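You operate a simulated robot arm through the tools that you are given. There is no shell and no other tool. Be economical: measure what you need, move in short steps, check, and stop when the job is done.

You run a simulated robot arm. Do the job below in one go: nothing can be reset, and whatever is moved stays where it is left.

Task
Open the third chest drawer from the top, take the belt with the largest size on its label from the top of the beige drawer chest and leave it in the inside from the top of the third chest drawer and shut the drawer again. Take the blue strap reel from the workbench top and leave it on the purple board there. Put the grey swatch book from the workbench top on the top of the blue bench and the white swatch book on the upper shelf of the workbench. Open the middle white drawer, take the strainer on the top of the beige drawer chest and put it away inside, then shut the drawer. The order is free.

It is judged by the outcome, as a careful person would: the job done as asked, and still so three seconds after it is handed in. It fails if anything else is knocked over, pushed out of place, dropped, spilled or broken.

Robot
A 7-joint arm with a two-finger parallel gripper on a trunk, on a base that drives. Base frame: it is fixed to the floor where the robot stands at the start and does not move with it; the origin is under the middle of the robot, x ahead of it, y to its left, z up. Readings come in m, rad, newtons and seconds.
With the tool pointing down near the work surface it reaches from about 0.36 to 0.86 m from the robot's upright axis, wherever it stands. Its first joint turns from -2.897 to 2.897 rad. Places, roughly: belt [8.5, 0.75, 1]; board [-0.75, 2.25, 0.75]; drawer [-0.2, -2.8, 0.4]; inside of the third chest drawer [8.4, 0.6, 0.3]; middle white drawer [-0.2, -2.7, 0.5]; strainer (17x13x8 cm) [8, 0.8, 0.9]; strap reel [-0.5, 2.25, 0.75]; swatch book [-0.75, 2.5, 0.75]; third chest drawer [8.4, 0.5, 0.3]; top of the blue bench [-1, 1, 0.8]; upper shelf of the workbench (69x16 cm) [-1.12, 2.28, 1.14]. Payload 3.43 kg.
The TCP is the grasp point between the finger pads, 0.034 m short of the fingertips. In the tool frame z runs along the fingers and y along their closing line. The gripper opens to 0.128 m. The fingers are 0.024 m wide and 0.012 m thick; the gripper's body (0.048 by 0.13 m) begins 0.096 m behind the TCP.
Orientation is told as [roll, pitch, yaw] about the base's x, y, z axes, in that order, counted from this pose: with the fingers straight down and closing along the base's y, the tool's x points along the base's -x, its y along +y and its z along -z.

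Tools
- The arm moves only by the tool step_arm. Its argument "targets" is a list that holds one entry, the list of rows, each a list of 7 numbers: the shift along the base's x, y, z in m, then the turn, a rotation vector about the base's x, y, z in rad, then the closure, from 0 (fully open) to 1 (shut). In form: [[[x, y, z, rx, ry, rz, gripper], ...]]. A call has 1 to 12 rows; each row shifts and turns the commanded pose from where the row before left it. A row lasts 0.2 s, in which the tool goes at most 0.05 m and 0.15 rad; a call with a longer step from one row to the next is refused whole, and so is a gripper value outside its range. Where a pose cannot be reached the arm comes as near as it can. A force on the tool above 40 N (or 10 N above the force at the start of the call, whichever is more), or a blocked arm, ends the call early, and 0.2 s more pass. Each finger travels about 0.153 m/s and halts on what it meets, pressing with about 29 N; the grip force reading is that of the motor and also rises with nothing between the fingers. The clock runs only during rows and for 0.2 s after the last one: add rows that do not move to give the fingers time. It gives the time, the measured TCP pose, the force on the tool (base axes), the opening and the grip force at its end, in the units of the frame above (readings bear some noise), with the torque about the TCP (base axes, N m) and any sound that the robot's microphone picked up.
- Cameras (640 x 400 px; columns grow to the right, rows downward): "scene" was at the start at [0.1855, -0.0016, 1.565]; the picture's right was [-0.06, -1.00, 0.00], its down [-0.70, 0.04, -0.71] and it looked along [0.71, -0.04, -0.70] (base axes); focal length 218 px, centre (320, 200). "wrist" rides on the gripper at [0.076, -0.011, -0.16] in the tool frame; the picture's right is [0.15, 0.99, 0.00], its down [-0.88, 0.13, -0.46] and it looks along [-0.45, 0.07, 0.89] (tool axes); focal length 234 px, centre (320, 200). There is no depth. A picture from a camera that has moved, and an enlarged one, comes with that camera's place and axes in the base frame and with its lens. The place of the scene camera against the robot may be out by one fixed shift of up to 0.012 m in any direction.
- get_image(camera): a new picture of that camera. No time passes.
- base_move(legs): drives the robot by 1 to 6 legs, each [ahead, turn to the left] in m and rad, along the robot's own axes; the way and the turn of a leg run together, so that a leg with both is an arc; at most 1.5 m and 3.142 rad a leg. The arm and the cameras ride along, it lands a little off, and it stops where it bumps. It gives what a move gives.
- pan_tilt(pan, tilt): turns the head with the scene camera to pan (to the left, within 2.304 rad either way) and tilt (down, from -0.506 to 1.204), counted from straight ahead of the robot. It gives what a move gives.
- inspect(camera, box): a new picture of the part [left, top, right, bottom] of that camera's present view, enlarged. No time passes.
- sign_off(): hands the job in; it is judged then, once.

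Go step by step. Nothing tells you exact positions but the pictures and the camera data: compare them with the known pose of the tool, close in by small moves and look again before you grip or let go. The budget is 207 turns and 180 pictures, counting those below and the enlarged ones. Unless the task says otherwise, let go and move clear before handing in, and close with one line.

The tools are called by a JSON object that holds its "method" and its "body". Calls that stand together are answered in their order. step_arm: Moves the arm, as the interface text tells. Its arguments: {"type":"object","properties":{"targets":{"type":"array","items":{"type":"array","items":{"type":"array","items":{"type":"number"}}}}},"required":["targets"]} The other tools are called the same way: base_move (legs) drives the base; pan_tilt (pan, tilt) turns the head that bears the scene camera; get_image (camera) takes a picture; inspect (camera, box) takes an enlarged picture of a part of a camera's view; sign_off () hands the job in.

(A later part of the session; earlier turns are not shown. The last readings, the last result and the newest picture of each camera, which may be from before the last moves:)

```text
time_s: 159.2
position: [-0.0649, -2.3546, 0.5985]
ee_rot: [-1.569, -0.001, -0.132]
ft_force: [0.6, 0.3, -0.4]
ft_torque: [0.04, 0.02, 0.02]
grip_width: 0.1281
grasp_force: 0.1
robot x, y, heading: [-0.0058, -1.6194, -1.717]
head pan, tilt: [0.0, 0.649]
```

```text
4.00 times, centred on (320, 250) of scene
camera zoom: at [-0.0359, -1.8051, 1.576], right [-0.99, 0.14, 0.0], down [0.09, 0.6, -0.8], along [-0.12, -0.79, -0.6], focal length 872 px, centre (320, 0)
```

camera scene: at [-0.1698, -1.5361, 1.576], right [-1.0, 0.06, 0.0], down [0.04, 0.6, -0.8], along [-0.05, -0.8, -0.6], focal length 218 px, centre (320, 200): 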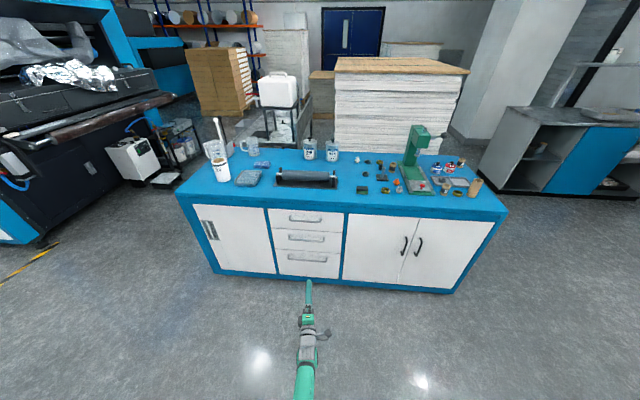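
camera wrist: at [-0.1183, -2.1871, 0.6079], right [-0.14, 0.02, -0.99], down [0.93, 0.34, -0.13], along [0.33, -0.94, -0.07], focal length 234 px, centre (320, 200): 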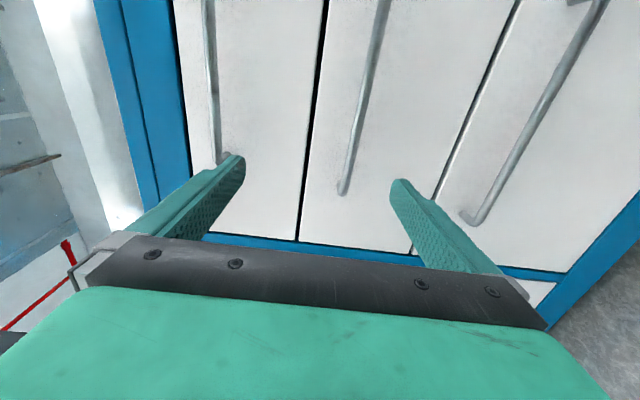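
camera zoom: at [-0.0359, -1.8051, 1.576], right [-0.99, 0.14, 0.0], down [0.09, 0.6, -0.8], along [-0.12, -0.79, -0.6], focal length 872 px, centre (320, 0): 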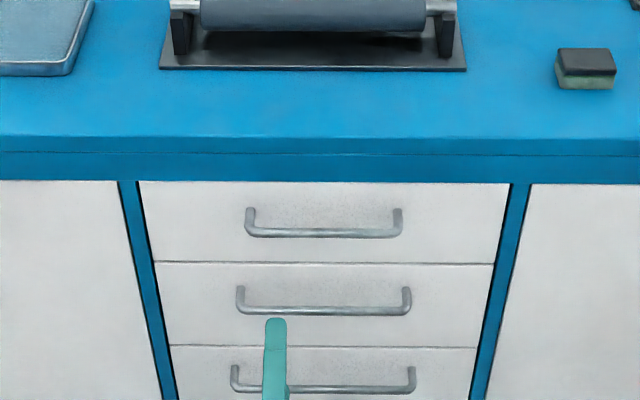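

Handle centre lies 0.056 m to the side, 0.04 m down and 0.11 m ahead of the TCP. I align, move forward around the bar, then check.

{"method": "step_arm", "body": {"targets": [[[-0.0276, 0.0045, -0.02, 0, 0, -0.015, 0], [-0.0276, 0.0045, -0.02, 0, 0, -0.015, 0], [-0.005, -0.0306, 0, 0, 0, 0, 0.3], [-0.005, -0.0306, 0, 0, 0, 0, 0.4], [0, 0, 0, 0, 0, 0, 0.5]]]}}

{"method": "get_image", "body": {"camera": "wrist"}}

{"method": "inspect", "body": {"camera": "scene", "box": [280, 230, 380, 290]}}

```text
time_s: 160.3
position: [-0.1279, -2.3859, 0.5604]
ee_rot: [-1.569, -0.001, -0.163]
ft_force: [0.1, -0.4, 0.8]
ft_torque: [0.01, 0.0, -0.01]
grip_width: 0.0639
grasp_force: 0.0
out of reach, approached as far as the arm can: row 4
robot x, y, heading: [-0.0053, -1.6166, -1.719]
head pan, tilt: [0.0, 0.649]
```

```text
112 pictures are left
camera wrist: at [-0.1767, -2.2163, 0.5713], right [-0.14, 0.02, -0.99], down [0.94, 0.31, -0.13], along [0.3, -0.95, -0.07], focal length 234 px, centre (320, 200)
```

wrist: 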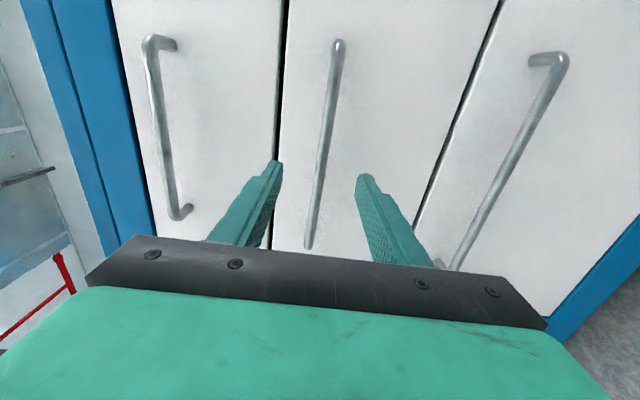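

```text
6.40 times, centred on (330, 260) of scene
camera zoom: at [-0.036, -1.8051, 1.5759], right [-0.99, 0.14, 0.0], down [0.09, 0.6, -0.8], along [-0.12, -0.79, -0.6], focal length 1395 px, centre (256, -184)
```

zoom: 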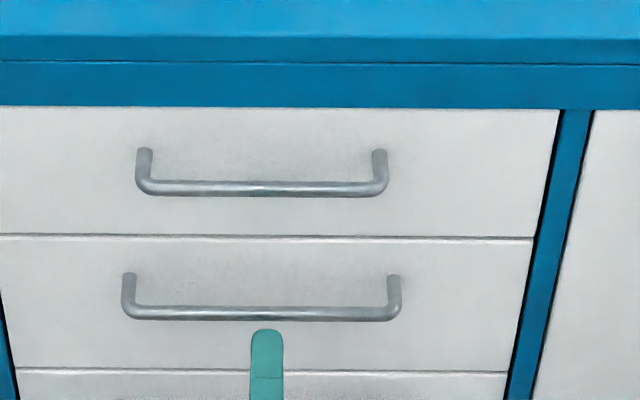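

Arm at its low-reach limit but the bar is centred between the fingers; I creep the base forward 5 cm.

{"method": "base_move", "body": {"legs": [[0.05, -0.01]]}}

{"method": "get_image", "body": {"camera": "wrist"}}

{"method": "inspect", "body": {"camera": "scene", "box": [280, 230, 380, 290]}}

```text
time_s: 161.3
position: [-0.1424, -2.433, 0.5599]
ee_rot: [-1.57, 0.0, -0.172]
ft_force: [0.1, 0.6, -0.3]
ft_torque: [-0.02, 0.01, -0.04]
grip_width: 0.0642
grasp_force: 0.0
robot x, y, heading: [-0.013, -1.6693, -1.731]
head pan, tilt: [0.0, 0.649]
```

```text
110 pictures are left
camera wrist: at [-0.1896, -2.2642, 0.5711], right [-0.14, 0.03, -0.99], down [0.95, 0.3, -0.13], along [0.29, -0.95, -0.07], focal length 234 px, centre (320, 200)
```

wrist: 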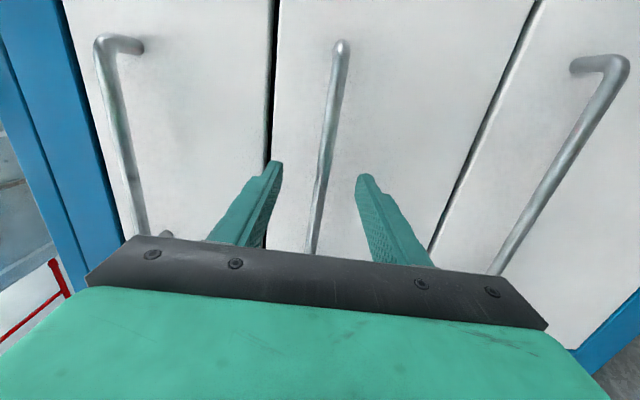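

```text
6.40 times, centred on (330, 260) of scene
camera zoom: at [-0.0452, -1.8546, 1.576], right [-0.99, 0.15, 0.0], down [0.09, 0.6, -0.8], along [-0.12, -0.79, -0.6], focal length 1395 px, centre (256, -184)
```

zoom: 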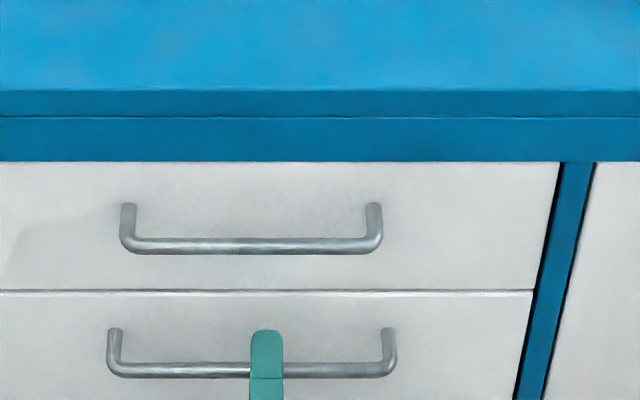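

The upper finger covers the bar; close the gripper on it.

{"method": "step_arm", "body": {"targets": [[[0, 0, 0, 0, 0, 0, 0.8], [0, 0, 0, 0, 0, 0, 1], [0, 0, 0, 0, 0, 0, 1]]]}}

{"method": "inspect", "body": {"camera": "wrist", "box": [240, 100, 400, 260]}}

```text
time_s: 162.1
position: [-0.1417, -2.4345, 0.559]
ee_rot: [-1.567, 0.0, -0.17]
ft_force: [-1.3, 0.1, -8.8]
ft_torque: [0.25, 0.02, 0.1]
grip_width: 0.0117
grasp_force: 45.0
robot x, y, heading: [-0.0156, -1.6683, -1.723]
head pan, tilt: [0.0, 0.649]
```

```text
2.50 times, centred on (320, 180) of wrist
camera zoom: at [-0.1895, -2.2637, 0.5703], right [-0.14, 0.03, -0.99], down [0.95, 0.3, -0.13], along [0.29, -0.95, -0.07], focal length 585 px, centre (320, 250)
```

zoom: 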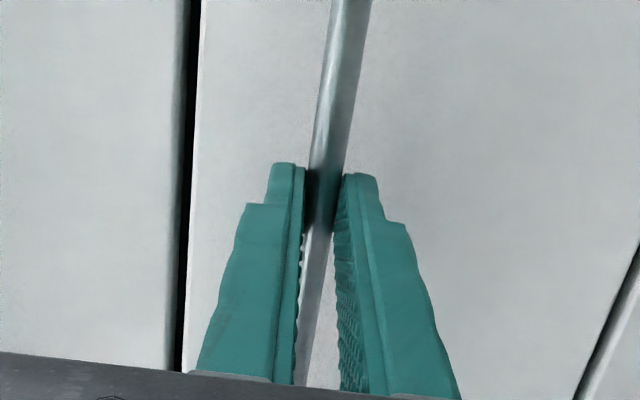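

The bar is gripped. I pull by driving the base back.

{"method": "base_move", "body": {"legs": [[-0.15, 0]]}}

{"method": "get_image", "body": {"camera": "scene"}}

```text
time_s: 163.4
position: [-0.1192, -2.2836, 0.5586]
ee_rot: [-1.567, 0.001, -0.171]
ft_force: [1.6, 0.1, -17.3]
ft_torque: [0.47, -0.07, 0.08]
grip_width: 0.0115
grasp_force: 45.3
robot x, y, heading: [0.0078, -1.512, -1.727]
head pan, tilt: [0.0, 0.649]
```

```text
107 pictures are left
camera scene: at [-0.022, -1.7056, 1.5759], right [-0.99, 0.15, 0.0], down [0.09, 0.6, -0.8], along [-0.12, -0.79, -0.6], focal length 218 px, centre (320, 200)
```

scene: 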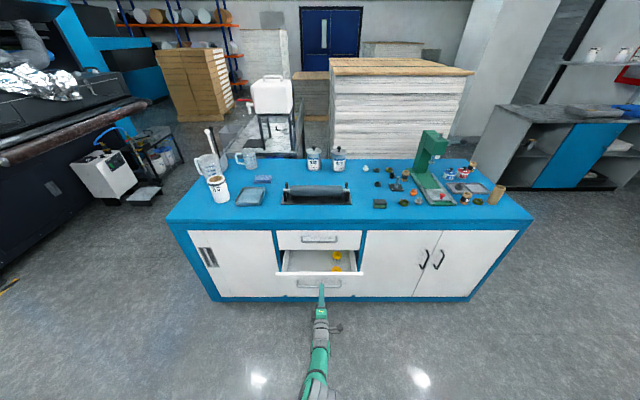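

It opens well; pull further.

{"method": "base_move", "body": {"legs": [[-0.14, 0]]}}

{"method": "inspect", "body": {"camera": "scene", "box": [220, 190, 420, 320]}}

```text
time_s: 164.8
position: [-0.0978, -2.1468, 0.5593]
ee_rot: [-1.567, 0.0, -0.172]
ft_force: [-21.4, 4.1, -4.7]
ft_torque: [0.2, 0.16, -0.97]
grip_width: 0.0117
grasp_force: 44.6
robot x, y, heading: [0.0271, -1.381, -1.725]
head pan, tilt: [0.0, 0.649]
```

```text
3.08 times, centred on (320, 255) of scene
camera zoom: at [-0.0007, -1.568, 1.5759], right [-0.99, 0.15, 0.0], down [0.09, 0.6, -0.8], along [-0.12, -0.79, -0.6], focal length 671 px, centre (320, 31)
```

zoom: 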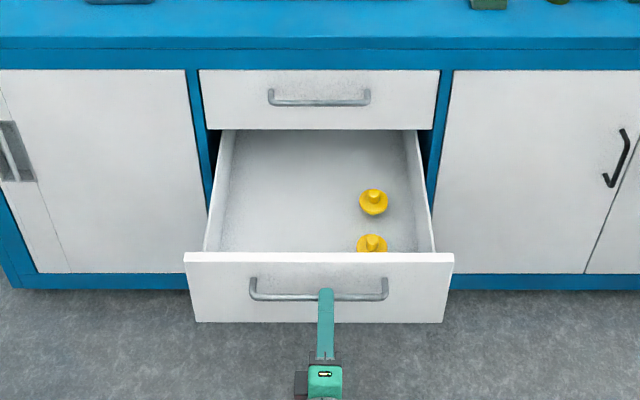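

Open by ~0.29 m with a free left half. I release the bar and back away.

{"method": "step_arm", "body": {"targets": [[[0, 0, 0, 0, 0, 0, 0.6], [0, 0, 0, 0, 0, 0, 0.4], [0, 0, 0, 0, 0, 0, 0.4]]]}}

{"method": "base_move", "body": {"legs": [[-0.35, 0]]}}

{"method": "get_image", "body": {"camera": "scene"}}

```text
time_s: 165.6
position: [-0.0962, -2.1464, 0.5586]
ee_rot: [-1.568, -0.002, -0.173]
ft_force: [0.3, -0.6, 1.0]
ft_torque: [-0.04, 0.01, 0.01]
grip_width: 0.0767
grasp_force: 0.1
robot x, y, heading: [0.0313, -1.3809, -1.725]
head pan, tilt: [0.0, 0.649]
```

```text
time_s: 167.8
position: [-0.0468, -1.805, 0.5589]
ee_rot: [-1.568, -0.002, -0.175]
ft_force: [0.1, 0.1, -0.2]
ft_torque: [0.01, 0.0, -0.02]
grip_width: 0.0769
grasp_force: 0.0
robot x, y, heading: [0.0816, -1.0371, -1.723]
head pan, tilt: [0.0, 0.649]
```

```text
105 pictures are left
camera scene: at [0.0522, -1.2258, 1.576], right [-0.99, 0.15, 0.0], down [0.09, 0.6, -0.8], along [-0.12, -0.79, -0.6], focal length 218 px, centre (320, 200)
```

scene: 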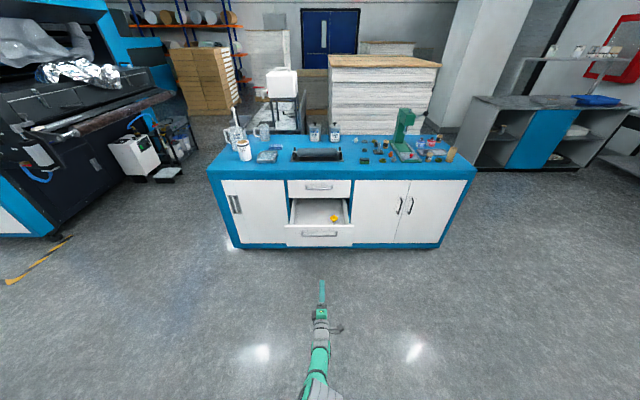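

Now the long drive along the aisle to the beige chest near x≈8.4.

{"method": "base_move", "body": {"legs": [[0, 1.65], [1.5, 0], [1.5, 0], [1.0, 0]]}}

{"method": "pan_tilt", "body": {"pan": 0.2, "tilt": 0.35}}

{"method": "get_image", "body": {"camera": "scene"}}

```text
time_s: 191.5
position: [4.8282, -1.5719, 0.5588]
ee_rot: [-1.566, -0.001, 1.441]
ft_force: [-0.3, 0.7, -0.4]
ft_torque: [0.0, 0.03, 0.02]
grip_width: 0.0767
grasp_force: 0.0
robot x, y, heading: [4.0592, -1.4794, -0.111]
head pan, tilt: [0.0, 0.649]
```

```text
time_s: 192.3
position: [4.828, -1.5711, 0.558]
ee_rot: [-1.567, -0.003, 1.443]
ft_force: [-0.8, -0.3, -0.3]
ft_torque: [0.01, 0.0, 0.0]
grip_width: 0.0769
grasp_force: 0.1
robot x, y, heading: [4.0546, -1.4769, -0.108]
head pan, tilt: [0.201, 0.351]
```

```text
104 pictures are left
camera scene: at [4.2536, -1.4776, 1.6029], right [0.09, -1.0, 0.0], down [-0.34, -0.03, -0.94], along [0.94, 0.09, -0.34], focal length 218 px, centre (320, 200)
```

scene: 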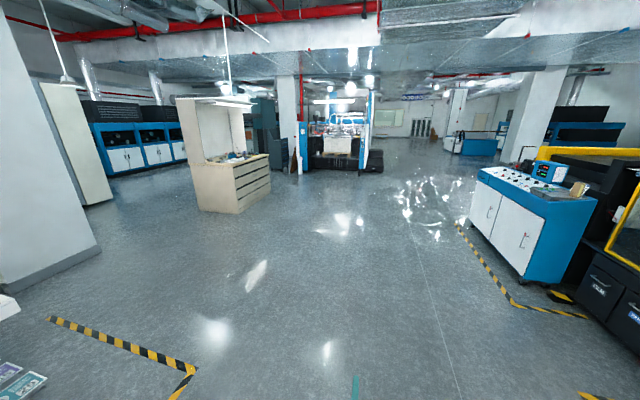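

The beige chest stands ahead-left with its drawers facing the aisle. Drive there.

{"method": "base_move", "body": {"legs": [[0, 0.285], [1.5, 0], [1.5, 0], [1.1, 0], [0, 1.2]]}}

{"method": "pan_tilt", "body": {"pan": 0.0, "tilt": 0.6}}

{"method": "get_image", "body": {"camera": "scene"}}

```text
time_s: 216.6
position: [8.3278, -0.0719, 0.5588]
ee_rot: [-1.568, -0.002, 2.892]
ft_force: [-0.4, 0.5, -0.3]
ft_torque: [-0.01, 0.0, 0.0]
grip_width: 0.0767
grasp_force: 0.1
robot x, y, heading: [8.1425, -0.8257, 1.346]
head pan, tilt: [0.201, 0.351]
```

```text
time_s: 217.4
position: [8.3283, -0.072, 0.5594]
ee_rot: [-1.567, -0.001, 2.892]
ft_force: [-0.1, -0.3, -0.3]
ft_torque: [0.0, 0.01, -0.01]
grip_width: 0.0767
grasp_force: 0.0
robot x, y, heading: [8.1435, -0.8269, 1.346]
head pan, tilt: [0.0, 0.6]
```

```text
103 pictures are left
camera scene: at [8.1852, -0.6336, 1.5803], right [0.97, -0.23, 0.0], down [-0.13, -0.55, -0.83], along [0.19, 0.8, -0.56], focal length 218 px, centre (320, 200)
```

scene: 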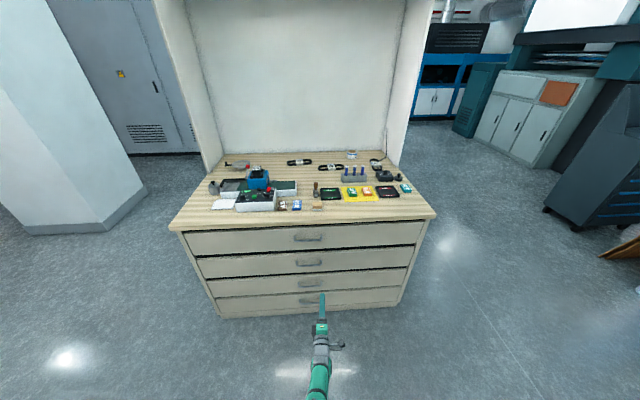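

{"method": "inspect", "body": {"camera": "scene", "box": [180, 140, 440, 320]}}

{"method": "inspect", "body": {"camera": "scene", "box": [270, 140, 430, 220]}}

{"method": "get_image", "body": {"camera": "wrist"}}

```text
2.22 times, centred on (310, 230) of scene
camera zoom: at [8.1852, -0.6336, 1.5803], right [0.97, -0.23, 0.0], down [-0.13, -0.55, -0.83], along [0.19, 0.8, -0.56], focal length 484 px, centre (342, 133)
```

zoom: 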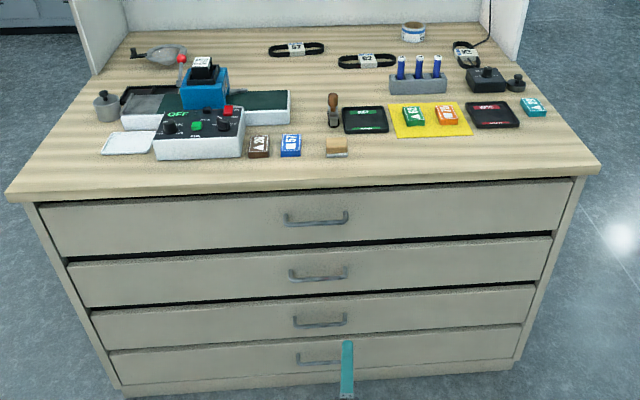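

```text
4.00 times, centred on (350, 180) of scene
camera zoom: at [8.1852, -0.6336, 1.5803], right [0.97, -0.23, 0.0], down [-0.13, -0.55, -0.83], along [0.19, 0.8, -0.56], focal length 872 px, centre (200, 280)
```

zoom: 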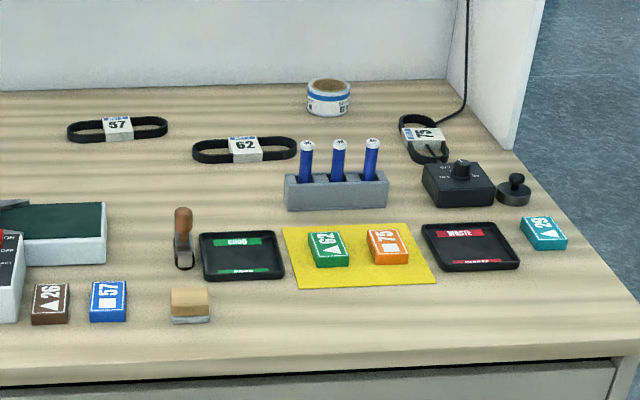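

```text
100 pictures are left
camera wrist: at [8.3623, -0.2453, 0.5702], right [0.14, -0.04, -0.99], down [-0.97, -0.22, -0.13], along [-0.22, 0.97, -0.07], focal length 234 px, centre (320, 200)
```

wrist: 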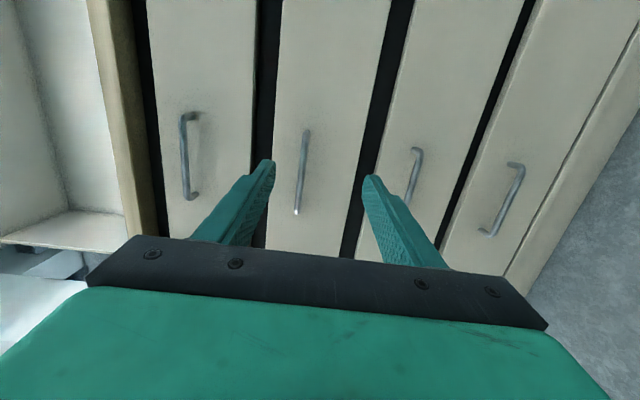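

Belts read 57, 62 and a third at the right (73?). The third drawer's handle is near (8.32, 0.176, 0.377). I read the third label, square up and lower the tool.

{"method": "inspect", "body": {"camera": "scene", "box": [362, 146, 392, 186]}}

{"method": "base_move", "body": {"legs": [[0, 0.043]]}}

{"method": "step_arm", "body": {"targets": [[[-0.005, -0.03, -0.035, 0, 0, 0, 0.4], [-0.005, -0.03, -0.035, 0, 0, 0, 0.4], [-0.002, -0.01, -0.04, 0, 0, 0, 0.4], [0, 0, -0.04, 0, 0, 0, 0.4], [0, 0, -0.032, 0, 0, 0, 0.4], [0, 0, 0, 0, 0, 0, 0.4]]]}}

{"method": "get_image", "body": {"camera": "wrist"}}

{"method": "inspect", "body": {"camera": "scene", "box": [260, 220, 380, 320]}}

```text
10.00 times, centred on (377, 166) of scene
camera zoom: at [8.1852, -0.6336, 1.5803], right [0.97, -0.23, 0.0], down [-0.13, -0.55, -0.83], along [0.19, 0.8, -0.56], focal length 2179 px, centre (-250, 540)
```

zoom: 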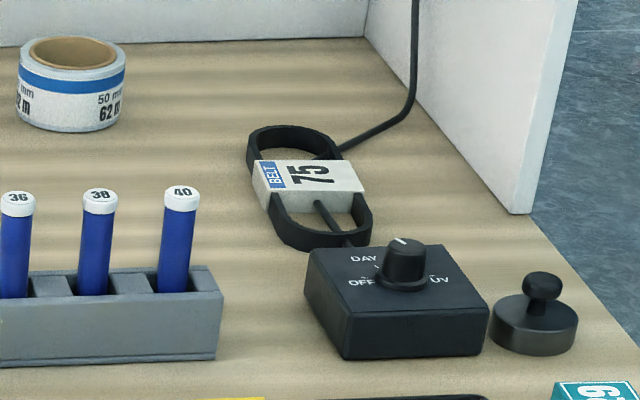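

```text
time_s: 218.2
position: [8.295, -0.0637, 0.56]
ee_rot: [-1.565, -0.003, 2.937]
ft_force: [0.0, -0.5, 0.4]
ft_torque: [-0.01, 0.0, -0.01]
grip_width: 0.0764
grasp_force: 0.0
robot x, y, heading: [8.1445, -0.8236, 1.387]
head pan, tilt: [0.0, 0.6]
```

```text
time_s: 219.6
position: [8.2904, -0.1209, 0.526]
ee_rot: [-1.567, -0.002, 2.934]
ft_force: [0.0, 0.1, 0.1]
ft_torque: [0.02, -0.03, 0.0]
grip_width: 0.0768
grasp_force: 0.1
out of reach, approached as far as the arm can: row 1, 2, 3, 4, 5
robot x, y, heading: [8.1406, -0.8244, 1.388]
head pan, tilt: [0.0, 0.6]
```

```text
98 pictures are left
camera wrist: at [8.3326, -0.2928, 0.5375], right [0.14, -0.03, -0.99], down [-0.96, -0.27, -0.13], along [-0.26, 0.96, -0.07], focal length 234 px, centre (320, 200)
```

wrist: 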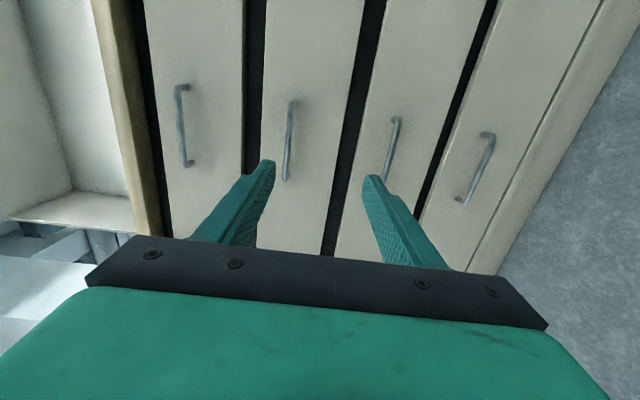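

```text
4.00 times, centred on (320, 270) of scene
camera zoom: at [8.1768, -0.6319, 1.5802], right [0.98, -0.18, 0.0], down [-0.1, -0.56, -0.83], along [0.15, 0.81, -0.56], focal length 872 px, centre (320, -80)
```

zoom: 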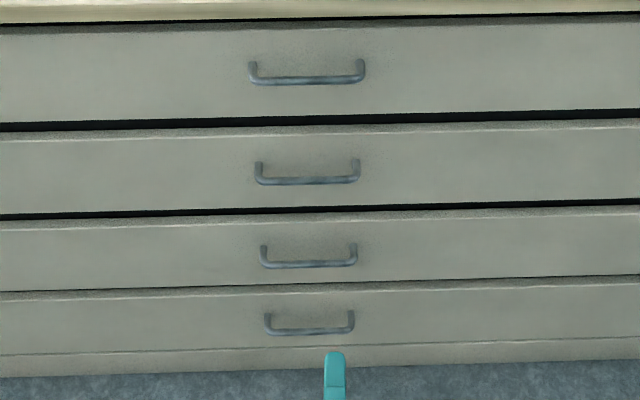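

The 75 belt is the largest. The horizontal tool cannot go low enough here, so I pitch it 45° down and retry lowering.

{"method": "step_arm", "body": {"targets": [[[0, 0, 0, -0.1287, 0.0237, 0, 0.4], [0, 0, 0, -0.1287, 0.0237, 0, 0.4], [0, 0, 0, -0.1287, 0.0237, 0, 0.4], [0, 0, -0.02, -0.1287, 0.0237, 0, 0.4], [0, 0, -0.03, -0.1287, 0.0237, 0, 0.4], [0, 0, -0.03, -0.1287, 0.0237, 0, 0.4], [0, 0, -0.03, 0, 0, 0, 0.4], [0, 0, -0.03, 0, 0, 0, 0.4]]]}}

{"method": "get_image", "body": {"camera": "wrist"}}

```text
time_s: 221.4
position: [8.2898, -0.1187, 0.4073]
ee_rot: [-0.782, 0.017, 2.943]
ft_force: [0.7, 0.2, 0.0]
ft_torque: [0.01, 0.01, 0.0]
grip_width: 0.0768
grasp_force: 0.0
out of reach, approached as far as the arm can: row 8
robot x, y, heading: [8.1413, -0.8246, 1.389]
head pan, tilt: [0.0, 0.6]
```

```text
96 pictures are left
camera wrist: at [8.3409, -0.2368, 0.5278], right [0.01, -0.72, -0.69], down [-0.95, -0.23, 0.22], along [-0.32, 0.66, -0.69], focal length 234 px, centre (320, 200)
```

wrist: 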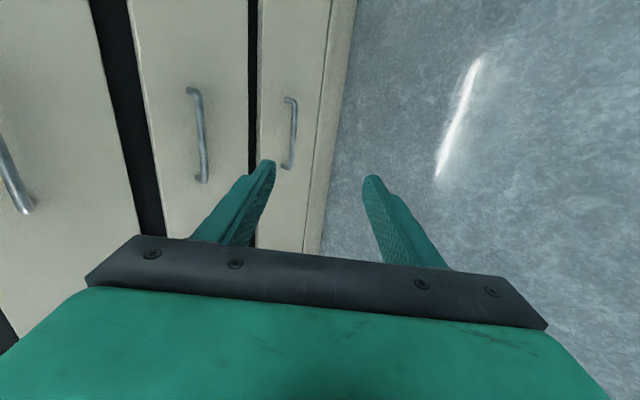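

I extend the arm slightly and test whether it can get down to z≈0.385 at this pitch before approaching.

{"method": "step_arm", "body": {"targets": [[[-0.004, 0.025, 0, 0, 0, 0, 0.72], [-0.004, 0.028, 0, 0, 0, 0, 0.72], [0, 0, -0.01, 0, 0, 0, 0.72], [0, 0, -0.01, 0, 0, 0, 0.72], [0, 0, 0, 0, 0, 0, 0.72]]]}}

```text
time_s: 222.6
position: [8.2787, -0.0906, 0.4167]
ee_rot: [-0.781, 0.015, 2.942]
ft_force: [-0.6, 0.4, 0.9]
ft_torque: [-0.03, -0.01, -0.01]
grip_width: 0.0358
grasp_force: 0.1
out of reach, approached as far as the arm can: row 1, 2, 3, 4
robot x, y, heading: [8.1448, -0.829, 1.387]
head pan, tilt: [0.0, 0.6]
```

The limit is the outer reach; I retract toward the robot and lower again.

{"method": "step_arm", "body": {"targets": [[[-0.007, -0.039, 0, 0, 0, 0, 0.72], [-0.007, -0.039, 0, 0, 0, 0, 0.72], [-0.007, -0.039, 0, 0, 0, 0, 0.72], [0, 0, -0.02, 0, 0, 0, 0.72], [0, 0, -0.01, 0, 0, 0, 0.72], [0, 0, 0, 0, 0, 0, 0.72]]]}}

```text
time_s: 224.0
position: [8.2762, -0.0992, 0.4084]
ee_rot: [-0.784, 0.015, 2.941]
ft_force: [0.1, 0.2, -0.5]
ft_torque: [-0.01, 0.03, -0.01]
grip_width: 0.0357
grasp_force: 0.0
out of reach, approached as far as the arm can: row 1, 2, 3, 4, 5
robot x, y, heading: [8.1405, -0.8255, 1.385]
head pan, tilt: [0.0, 0.6]
```

Retraction is blocked by a joint limit, probably the wrist roll; I raise a little and roll the tool 180° to the other side.

{"method": "step_arm", "body": {"targets": [[[0, 0, 0.04, 0.0168, 0.0911, -0.0926, 0.72], [0, 0, 0.04, 0.0168, 0.0911, -0.0926, 0.72], [0, 0, 0.04, 0.0168, 0.0911, -0.0926, 0.72], [0, 0, 0, 0.0168, 0.0911, -0.0926, 0.72], [0, 0, 0, 0.0168, 0.0911, -0.0926, 0.72], [0, 0, 0, 0.0168, 0.0911, -0.0926, 0.72], [0, 0, 0, 0.0168, 0.0911, -0.0926, 0.72], [0, 0, 0, 0.0168, 0.0911, -0.0926, 0.72], [0, 0, 0, 0.0168, 0.0911, -0.0926, 0.72], [0, 0, 0, 0.0168, 0.0911, -0.0926, 0.72], [0, 0, 0, 0.0168, 0.0911, -0.0926, 0.72], [0, 0, 0, 0.0168, 0.0911, -0.0926, 0.72]]]}}

{"method": "step_arm", "body": {"targets": [[[0, 0, 0, 0.0168, 0.0911, -0.0926, 0.72], [0, 0, 0, 0.0168, 0.0911, -0.0926, 0.72], [0, 0, 0, 0.0168, 0.0911, -0.0926, 0.72], [0, 0, 0, 0.0168, 0.0911, -0.0926, 0.72], [0, 0, 0, 0.0168, 0.0911, -0.0926, 0.72], [0, 0, 0, 0.0168, 0.0911, -0.0926, 0.72], [0, 0, 0, 0.0168, 0.0911, -0.0926, 0.72], [0, 0, 0, 0.0168, 0.0911, -0.0926, 0.72], [0, 0, 0, 0.0168, 0.0911, -0.0926, 0.72], [0, 0, 0, 0.0168, 0.0911, -0.0926, 0.72], [0, 0, 0, 0.0168, 0.0911, -0.0926, 0.72], [0, 0, 0, 0.0168, 0.0911, -0.0926, 0.72]]]}}

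{"method": "step_arm", "body": {"targets": [[[-0.007, -0.039, 0, 0, 0, 0, 0.72], [-0.007, -0.039, 0, 0, 0, 0, 0.72], [0, 0, -0.04, 0, 0, 0, 0.72], [0, 0, -0.04, 0, 0, 0, 0.72], [0, 0, -0.04, 0, 0, 0, 0.72], [0, 0, -0.02, 0, 0, 0, 0.72], [0, 0, 0, 0, 0, 0, 0.72]]]}}

```text
time_s: 226.6
position: [8.33, -0.0941, 0.5121]
ee_rot: [-0.107, -0.67, 1.475]
ft_force: [1.2, -0.1, 0.1]
ft_torque: [-0.01, -0.01, -0.02]
grip_width: 0.0358
grasp_force: 0.1
out of reach, approached as far as the arm can: row 1, 2
robot x, y, heading: [8.1396, -0.829, 1.383]
head pan, tilt: [0.0, 0.6]
```

```text
time_s: 229.2
position: [8.3297, -0.0934, 0.5102]
ee_rot: [0.738, 0.034, -0.053]
ft_force: [-0.5, 0.2, 0.0]
ft_torque: [0.01, 0.03, -0.02]
grip_width: 0.0359
grasp_force: 0.0
robot x, y, heading: [8.1438, -0.8289, 1.389]
head pan, tilt: [0.0, 0.6]
```

```text
time_s: 230.8
position: [8.3164, -0.1717, 0.3717]
ee_rot: [0.74, 0.031, -0.053]
ft_force: [0.1, 1.0, 0.3]
ft_torque: [0.02, 0.01, -0.01]
grip_width: 0.0358
grasp_force: 0.1
robot x, y, heading: [8.1417, -0.8247, 1.384]
head pan, tilt: [0.0, 0.6]
```

That roll frees the arm. I correct the yaw to the chest normal and flatten the pitch to ~25° below horizontal.

{"method": "step_arm", "body": {"targets": [[[0, 0, 0.005, 0, 0, -0.08, 0.6], [0, 0, 0.005, 0, 0, -0.08, 0.6], [0, 0, 0, 0.131, -0.024, 0, 0.6], [0, 0, 0, 0.131, -0.024, 0, 0.6], [0, 0, 0, 0.131, -0.024, 0, 0.6], [0, 0, 0, 0, 0, 0, 0.6]]]}}

{"method": "get_image", "body": {"camera": "wrist"}}

{"method": "inspect", "body": {"camera": "scene", "box": [260, 220, 380, 320]}}

```text
time_s: 232.2
position: [8.302, -0.1627, 0.393]
ee_rot: [0.958, 0.084, -0.151]
ft_force: [0.3, -0.7, -0.6]
ft_torque: [0.03, -0.03, 0.02]
grip_width: 0.0512
grasp_force: 0.1
out of reach, approached as far as the arm can: row 3, 4, 5
robot x, y, heading: [8.1405, -0.8265, 1.386]
head pan, tilt: [0.0, 0.6]
```

```text
95 pictures are left
camera wrist: at [8.2145, -0.2895, 0.4807], right [0.01, 0.57, 0.82], down [0.85, -0.43, 0.29], along [0.52, 0.7, -0.49], focal length 234 px, centre (320, 200)
```

wrist: 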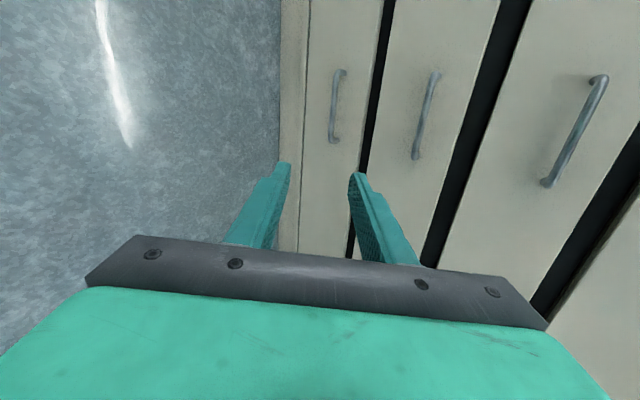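

```text
4.00 times, centred on (320, 270) of scene
camera zoom: at [8.1769, -0.6317, 1.5802], right [0.98, -0.18, 0.0], down [-0.1, -0.56, -0.83], along [0.15, 0.81, -0.56], focal length 872 px, centre (320, -80)
```

zoom: 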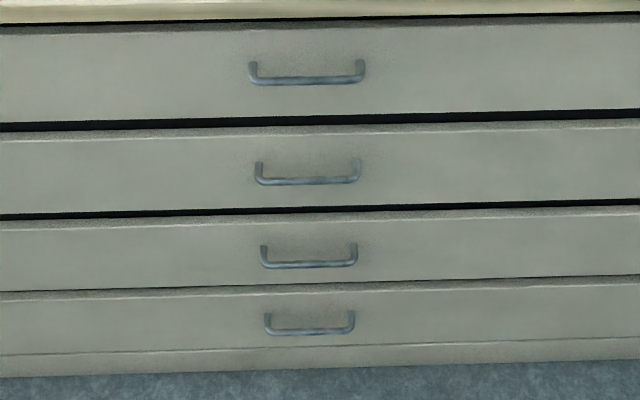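

I shift laterally and up slightly, then drive most of the way in.

{"method": "step_arm", "body": {"targets": [[[-0.02, 0.003, 0.006, 0, 0, 0, 0.6], [-0.02, 0.003, 0.006, 0, 0, 0, 0.6], [0, 0, 0, 0, 0, 0, 0.6]]]}}

{"method": "base_move", "body": {"legs": [[0.22, 0]]}}

{"method": "get_image", "body": {"camera": "wrist"}}

{"method": "inspect", "body": {"camera": "scene", "box": [260, 250, 380, 350]}}

```text
time_s: 233.0
position: [8.2626, -0.1594, 0.404]
ee_rot: [0.955, 0.081, -0.151]
ft_force: [-0.5, -0.2, 0.7]
ft_torque: [0.01, -0.03, 0.01]
grip_width: 0.0511
grasp_force: 0.0
robot x, y, heading: [8.1424, -0.8258, 1.386]
head pan, tilt: [0.0, 0.6]
```

```text
time_s: 234.7
position: [8.3033, 0.0599, 0.4046]
ee_rot: [0.956, 0.081, -0.15]
ft_force: [0.2, 1.4, 0.3]
ft_torque: [-0.02, 0.0, 0.01]
grip_width: 0.0513
grasp_force: 0.1
robot x, y, heading: [8.1817, -0.6082, 1.385]
head pan, tilt: [0.0, 0.6]
```

```text
93 pictures are left
camera wrist: at [8.2164, -0.0661, 0.4925], right [0.01, 0.58, 0.82], down [0.85, -0.43, 0.3], along [0.52, 0.7, -0.49], focal length 234 px, centre (320, 200)
```

wrist: 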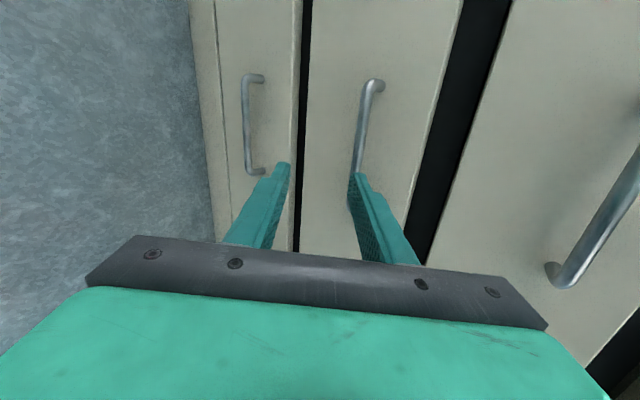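

```text
4.00 times, centred on (320, 300) of scene
camera zoom: at [8.2177, -0.4139, 1.5802], right [0.98, -0.18, 0.0], down [-0.1, -0.56, -0.83], along [0.15, 0.81, -0.56], focal length 872 px, centre (320, -200)
```

zoom: 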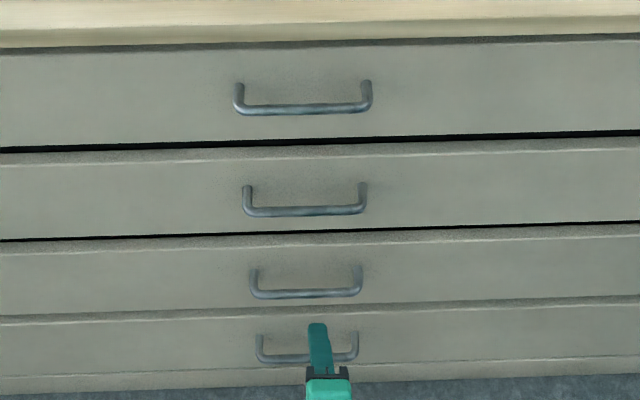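

Refined: bar centre (8.31, 0.158, 0.39). I raise 8 mm and drive in 7.5 cm so the upper finger passes over the bar.

{"method": "step_arm", "body": {"targets": [[[0, 0, 0.009, 0, 0, 0, 0.6], [0, 0, 0, 0, 0, 0, 0.6]]]}}

{"method": "base_move", "body": {"legs": [[0.073, 0]]}}

{"method": "get_image", "body": {"camera": "wrist"}}

{"method": "inspect", "body": {"camera": "scene", "box": [280, 270, 370, 350]}}

```text
time_s: 235.3
position: [8.3049, 0.0601, 0.4134]
ee_rot: [0.957, 0.082, -0.151]
ft_force: [0.0, 0.6, -1.1]
ft_torque: [-0.01, 0.01, -0.04]
grip_width: 0.0512
grasp_force: 0.1
robot x, y, heading: [8.1801, -0.6062, 1.38]
head pan, tilt: [0.0, 0.6]
```

```text
time_s: 236.3
position: [8.3194, 0.131, 0.4135]
ee_rot: [0.957, 0.081, -0.151]
ft_force: [0.3, -1.1, 0.4]
ft_torque: [-0.01, -0.01, 0.0]
grip_width: 0.0508
grasp_force: 0.0
robot x, y, heading: [8.197, -0.5323, 1.389]
head pan, tilt: [0.0, 0.6]
```

```text
91 pictures are left
camera wrist: at [8.2303, 0.0053, 0.5015], right [0.01, 0.58, 0.82], down [0.85, -0.43, 0.3], along [0.52, 0.69, -0.49], focal length 234 px, centre (320, 200)
```

wrist: 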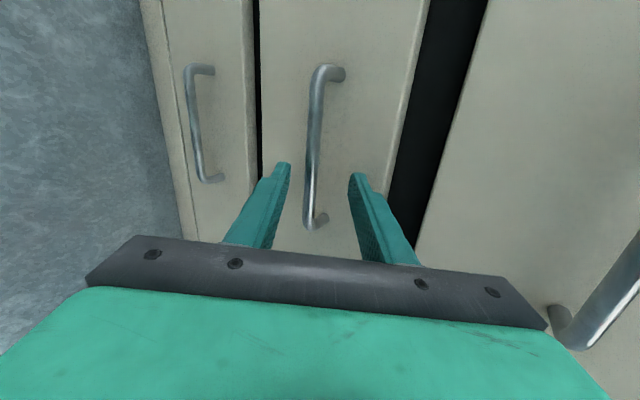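

```text
5.00 times, centred on (325, 310) of scene
camera zoom: at [8.2312, -0.3427, 1.5802], right [0.98, -0.18, 0.0], down [-0.1, -0.56, -0.83], along [0.15, 0.81, -0.56], focal length 1090 px, centre (295, -350)
```

zoom: 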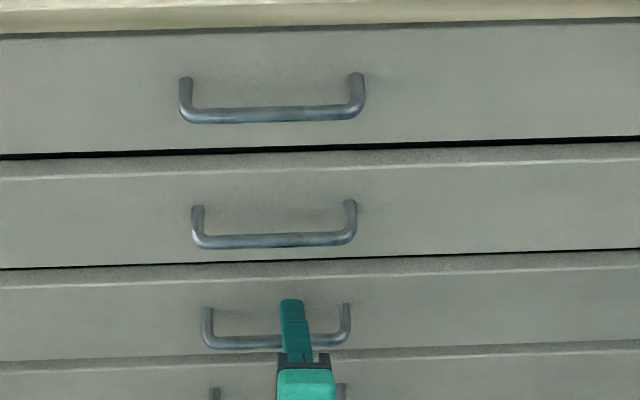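

The bar lies between the fingers; close on it.

{"method": "step_arm", "body": {"targets": [[[0, 0, -0.006, 0, 0, 0, 0.6], [0, 0, 0, 0, 0, 0, 0.8], [0, 0, 0, 0, 0, 0, 1], [0, 0, 0, 0, 0, 0, 1]]]}}

{"method": "inspect", "body": {"camera": "wrist", "box": [240, 100, 400, 260]}}

```text
time_s: 237.3
position: [8.3198, 0.1294, 0.4051]
ee_rot: [0.955, 0.082, -0.151]
ft_force: [0.1, -3.4, -8.4]
ft_torque: [-0.48, -1.15, 0.63]
grip_width: 0.0129
grasp_force: 44.9
robot x, y, heading: [8.1948, -0.5366, 1.384]
head pan, tilt: [0.0, 0.6]
```

```text
2.50 times, centred on (320, 180) of wrist
camera zoom: at [8.2303, 0.0041, 0.4939], right [0.01, 0.58, 0.82], down [0.85, -0.43, 0.3], along [0.52, 0.69, -0.5], focal length 585 px, centre (320, 250)
```

zoom: 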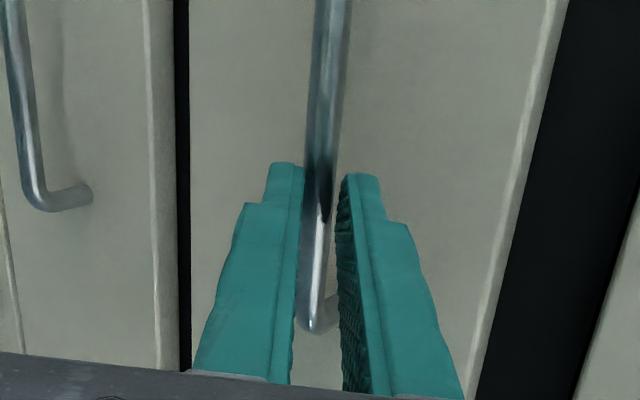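

Gripped (12.9 mm). Pull the drawer by driving back.

{"method": "base_move", "body": {"legs": [[-0.27, 0]]}}

{"method": "get_image", "body": {"camera": "scene"}}

```text
time_s: 239.2
position: [8.2689, -0.1354, 0.408]
ee_rot: [0.957, 0.082, -0.151]
ft_force: [1.0, -0.2, 0.4]
ft_torque: [0.0, -0.01, -0.02]
grip_width: 0.0
grasp_force: 33.2
robot x, y, heading: [8.145, -0.8026, 1.387]
head pan, tilt: [0.0, 0.6]
```

```text
88 pictures are left
camera scene: at [8.1811, -0.609, 1.5802], right [0.98, -0.18, 0.0], down [-0.1, -0.56, -0.83], along [0.15, 0.81, -0.56], focal length 218 px, centre (320, 200)
```

scene: 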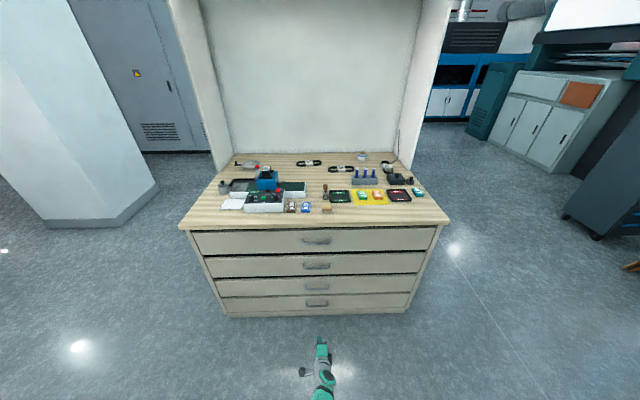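

It slipped off since only the tips held the bar. I reopen, return, and go about 15 mm deeper.

{"method": "step_arm", "body": {"targets": [[[0, 0, 0.004, 0, 0, 0, 0.6], [0, 0, 0, 0, 0, 0, 0.58], [0, 0, 0, 0, 0, 0, 0.58]]]}}

{"method": "base_move", "body": {"legs": [[0.283, 0]]}}

{"method": "get_image", "body": {"camera": "wrist"}}

```text
time_s: 240.0
position: [8.268, -0.136, 0.4102]
ee_rot: [0.958, 0.084, -0.153]
ft_force: [0.2, -0.1, -0.3]
ft_torque: [-0.01, 0.01, -0.02]
grip_width: 0.0539
grasp_force: 0.1
robot x, y, heading: [8.1471, -0.8019, 1.386]
head pan, tilt: [0.0, 0.6]
```

```text
time_s: 242.0
position: [8.3213, 0.1373, 0.4099]
ee_rot: [0.955, 0.085, -0.15]
ft_force: [0.0, -0.9, -0.3]
ft_torque: [-0.05, 0.04, -0.01]
grip_width: 0.0539
grasp_force: 0.2
robot x, y, heading: [8.1984, -0.5267, 1.384]
head pan, tilt: [0.0, 0.6]
stopped in leg 1: the force on the tool passed its limit at 147 N (the readings are from after the stop); the commanded pose is now the measured one
```

```text
87 pictures are left
camera wrist: at [8.2335, 0.0132, 0.4978], right [0.01, 0.58, 0.82], down [0.85, -0.43, 0.29], along [0.52, 0.69, -0.5], focal length 234 px, centre (320, 200)
```

wrist: 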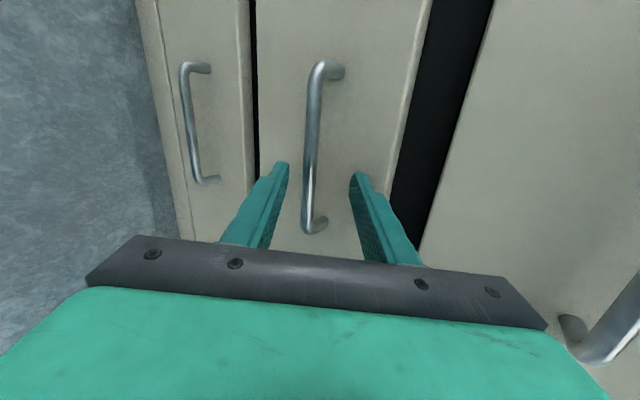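

The upper fingertip bumped the drawer face, so depth is limited while open. I narrow the fingers first, then slide deeper along the tool axis and close.

{"method": "step_arm", "body": {"targets": [[[-0.001, -0.004, -0.004, 0, 0, 0, 0.6], [0, 0, 0, 0, 0, 0, 0.78], [0.001, 0.006, -0.004, 0, 0, 0, 0.78], [0.001, 0.006, -0.004, 0, 0, 0, 0.78], [0, 0, 0, 0, 0, 0, 0.78]]]}}

{"method": "inspect", "body": {"camera": "wrist", "box": [240, 100, 400, 260]}}

```text
time_s: 243.2
position: [8.323, 0.145, 0.3984]
ee_rot: [0.954, 0.084, -0.15]
ft_force: [-1.8, -8.2, 7.5]
ft_torque: [0.36, -0.09, -0.03]
grip_width: 0.0286
grasp_force: 1.1
robot x, y, heading: [8.1994, -0.5232, 1.382]
head pan, tilt: [0.0, 0.6]
```

```text
2.50 times, centred on (320, 180) of wrist
camera zoom: at [8.2347, 0.0206, 0.4867], right [0.01, 0.58, 0.82], down [0.85, -0.43, 0.29], along [0.52, 0.7, -0.5], focal length 585 px, centre (320, 250)
```

zoom: 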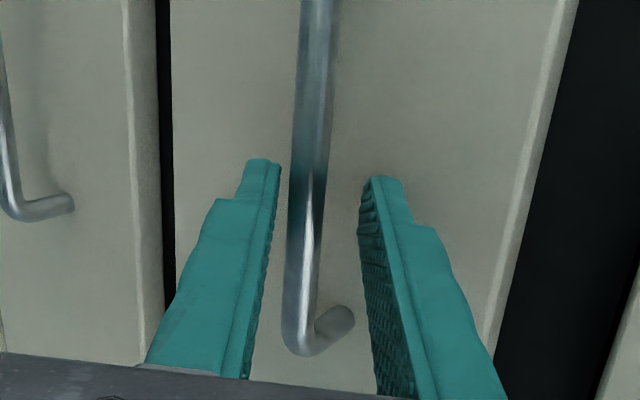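

{"method": "step_arm", "body": {"targets": [[[0, 0, 0, 0, 0, 0, 0.9], [0, 0, 0, 0, 0, 0, 1], [0.001, 0.004, -0.003, 0, 0, 0, 1], [0, 0, 0, 0, 0, 0, 1]]]}}

{"method": "step_arm", "body": {"targets": [[[-0.002, -0.01, 0, 0, 0, 0, 1], [-0.003, -0.015, 0, 0, 0, 0, 1], [-0.003, -0.015, 0, 0, 0, 0, 1], [0, 0, 0, 0, 0, 0, 1]]]}}

{"method": "inspect", "body": {"camera": "wrist", "box": [200, 60, 440, 260]}}

```text
time_s: 243.9
position: [8.3226, 0.1435, 0.3952]
ee_rot: [0.952, 0.08, -0.146]
ft_force: [-1.1, -12.2, 17.3]
ft_torque: [0.03, -0.65, 0.93]
grip_width: 0.0133
grasp_force: 45.4
robot x, y, heading: [8.1975, -0.5228, 1.383]
head pan, tilt: [0.0, 0.6]
stopped in row 3: the force on the tool passed its limit at 42 N (the readings are from after the stop); the commanded pose is now the measured one
```

```text
time_s: 244.9
position: [8.316, 0.1041, 0.3944]
ee_rot: [0.949, 0.083, -0.151]
ft_force: [13.9, -4.6, 9.5]
ft_torque: [-0.03, -1.01, 0.46]
grip_width: 0.0131
grasp_force: 45.6
robot x, y, heading: [8.1976, -0.5266, 1.383]
head pan, tilt: [0.0, 0.6]
```

```text
2.00 times, centred on (320, 160) of wrist
camera zoom: at [8.2279, -0.0211, 0.4838], right [0.01, 0.58, 0.81], down [0.85, -0.43, 0.3], along [0.52, 0.69, -0.5], focal length 468 px, centre (320, 280)
```

zoom: 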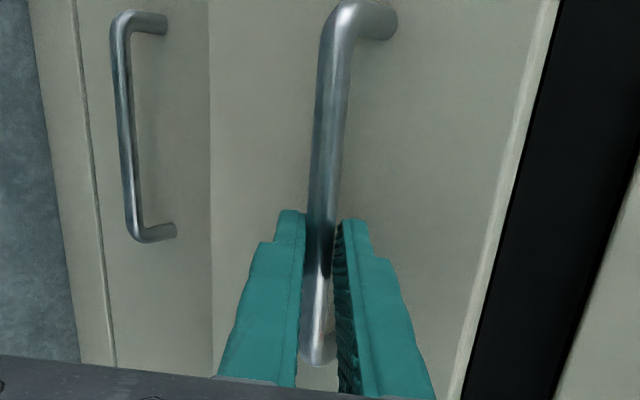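

The drawer is moving with the grip. Continue pulling by the base.

{"method": "base_move", "body": {"legs": [[-0.12, 0]]}}

{"method": "base_move", "body": {"legs": [[-0.13, 0]]}}

{"method": "get_image", "body": {"camera": "scene"}}

```text
time_s: 246.1
position: [8.3013, 0.0139, 0.3944]
ee_rot: [0.949, 0.081, -0.156]
ft_force: [0.0, -1.5, 1.9]
ft_torque: [-0.13, -0.96, 0.66]
grip_width: 0.0131
grasp_force: 45.2
robot x, y, heading: [8.1788, -0.6142, 1.379]
head pan, tilt: [0.0, 0.6]
stopped in leg 1: the force on the tool passed its limit at 41 N (the readings are from after the stop); the commanded pose is now the measured one
```

```text
time_s: 247.7
position: [8.2805, -0.1162, 0.3952]
ee_rot: [0.948, 0.075, -0.162]
ft_force: [1.5, -0.3, 0.0]
ft_torque: [-0.14, -0.93, 0.63]
grip_width: 0.0132
grasp_force: 45.0
robot x, y, heading: [8.1584, -0.7399, 1.382]
head pan, tilt: [0.0, 0.6]
stopped in leg 1: the force on the tool passed its limit at 40 N (the readings are from after the stop); the commanded pose is now the measured one
```

```text
84 pictures are left
camera scene: at [8.1924, -0.5499, 1.5802], right [0.98, -0.19, 0.0], down [-0.11, -0.56, -0.83], along [0.15, 0.81, -0.56], focal length 218 px, centre (320, 200)
```

scene: 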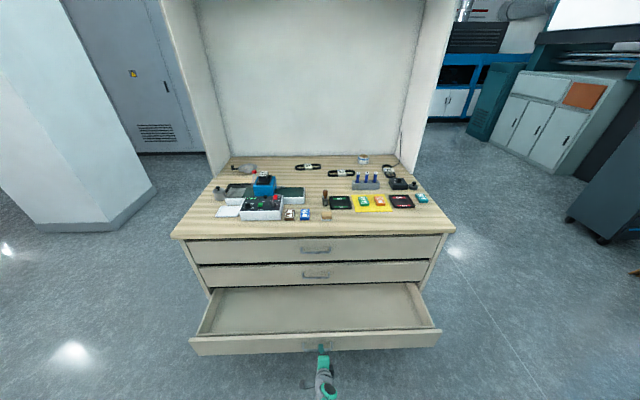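

The third drawer is open by ~0.26 m. Release the bar, withdraw along the tool axis and back off; then I'll work from the chest's right-front side.

{"method": "step_arm", "body": {"targets": [[[0, 0, 0, 0, 0, 0, 0.85], [0, 0, 0, 0, 0, 0, 0.8], [0, 0, 0, 0, 0, 0, 0.78], [-0.002, -0.016, 0.011, 0, 0, 0, 0.78], [-0.003, -0.03, 0.02, 0, 0, 0, 0.7], [-0.003, -0.03, 0.02, 0, 0, 0, 0.4]]]}}

{"method": "base_move", "body": {"legs": [[-0.3, 0]]}}

{"method": "get_image", "body": {"camera": "scene"}}

```text
time_s: 249.1
position: [8.2703, -0.1915, 0.4468]
ee_rot: [0.95, 0.077, -0.163]
ft_force: [-0.9, 0.5, 0.2]
ft_torque: [-0.05, -0.01, -0.02]
grip_width: 0.0767
grasp_force: 0.1
robot x, y, heading: [8.1547, -0.7425, 1.384]
head pan, tilt: [0.0, 0.6]
```

```text
time_s: 251.2
position: [8.2161, -0.4827, 0.445]
ee_rot: [0.951, 0.078, -0.164]
ft_force: [0.0, -1.1, -0.1]
ft_torque: [0.0, -0.02, 0.01]
grip_width: 0.0768
grasp_force: 0.1
robot x, y, heading: [8.1023, -1.0355, 1.38]
head pan, tilt: [0.0, 0.6]
```

```text
83 pictures are left
camera scene: at [8.1371, -0.8419, 1.5802], right [0.98, -0.19, 0.0], down [-0.11, -0.55, -0.83], along [0.15, 0.81, -0.56], focal length 218 px, centre (320, 200)
```

scene: 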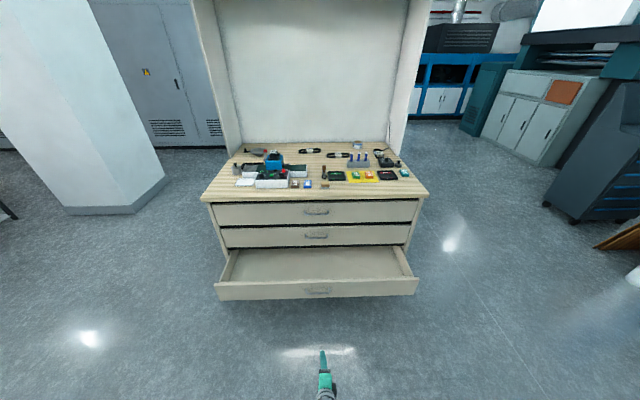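

Now I return the tool to point down with default yaw, extending and raising it for work on the chest top.

{"method": "step_arm", "body": {"targets": [[[0.005, 0.025, 0.02, -0.1334, 0.0246, 0, 0], [0.005, 0.025, 0.02, -0.1334, 0.0246, 0, 0], [0.005, 0.025, 0.02, -0.1334, 0.0246, 0, 0], [0.005, 0.025, 0.02, -0.1334, 0.0246, 0, 0], [0.005, 0.025, 0.02, -0.1334, 0.0246, 0, 0], [0.005, 0.025, 0.02, -0.1334, 0.0246, 0, 0], [0, 0, 0.02, -0.1334, 0.0246, 0, 0], [0, 0, 0.03, 0, 0, 0.14, 0], [0, 0, 0.03, 0, 0, 0.14, 0], [0, 0, 0.03, 0, 0, 0.14, 0], [0, 0, 0.03, 0, 0, 0.14, 0], [0, 0, 0.03, 0, 0, 0.14, 0]]]}}

{"method": "step_arm", "body": {"targets": [[[0, 0, 0.04, 0, 0, 0.14, 0], [0, 0, 0.04, 0, 0, 0.14, 0], [0, 0, 0.04, 0, 0, 0.14, 0], [0, 0, 0.04, 0, 0, 0.14, 0], [0, 0, 0.04, 0, 0, 0.14, 0], [0, 0, 0.04, 0, 0, 0.14, 0], [0, 0, 0.04, 0, 0, 0, 0], [0, 0, 0.04, 0, 0, 0, 0]]]}}

```text
time_s: 253.8
position: [8.245, -0.335, 0.736]
ee_rot: [-0.004, 0.06, 0.465]
ft_force: [0.2, -0.3, 0.7]
ft_torque: [0.0, 0.0, 0.0]
grip_width: 0.1279
grasp_force: 0.0
robot x, y, heading: [8.1019, -1.033, 1.38]
head pan, tilt: [0.0, 0.6]
```

```text
time_s: 255.6
position: [8.2471, -0.3319, 1.0548]
ee_rot: [-0.003, 0.061, 1.304]
ft_force: [0.4, 0.5, 0.1]
ft_torque: [-0.04, 0.0, 0.0]
grip_width: 0.1281
grasp_force: 0.0
robot x, y, heading: [8.1036, -1.0333, 1.378]
head pan, tilt: [0.0, 0.6]
```

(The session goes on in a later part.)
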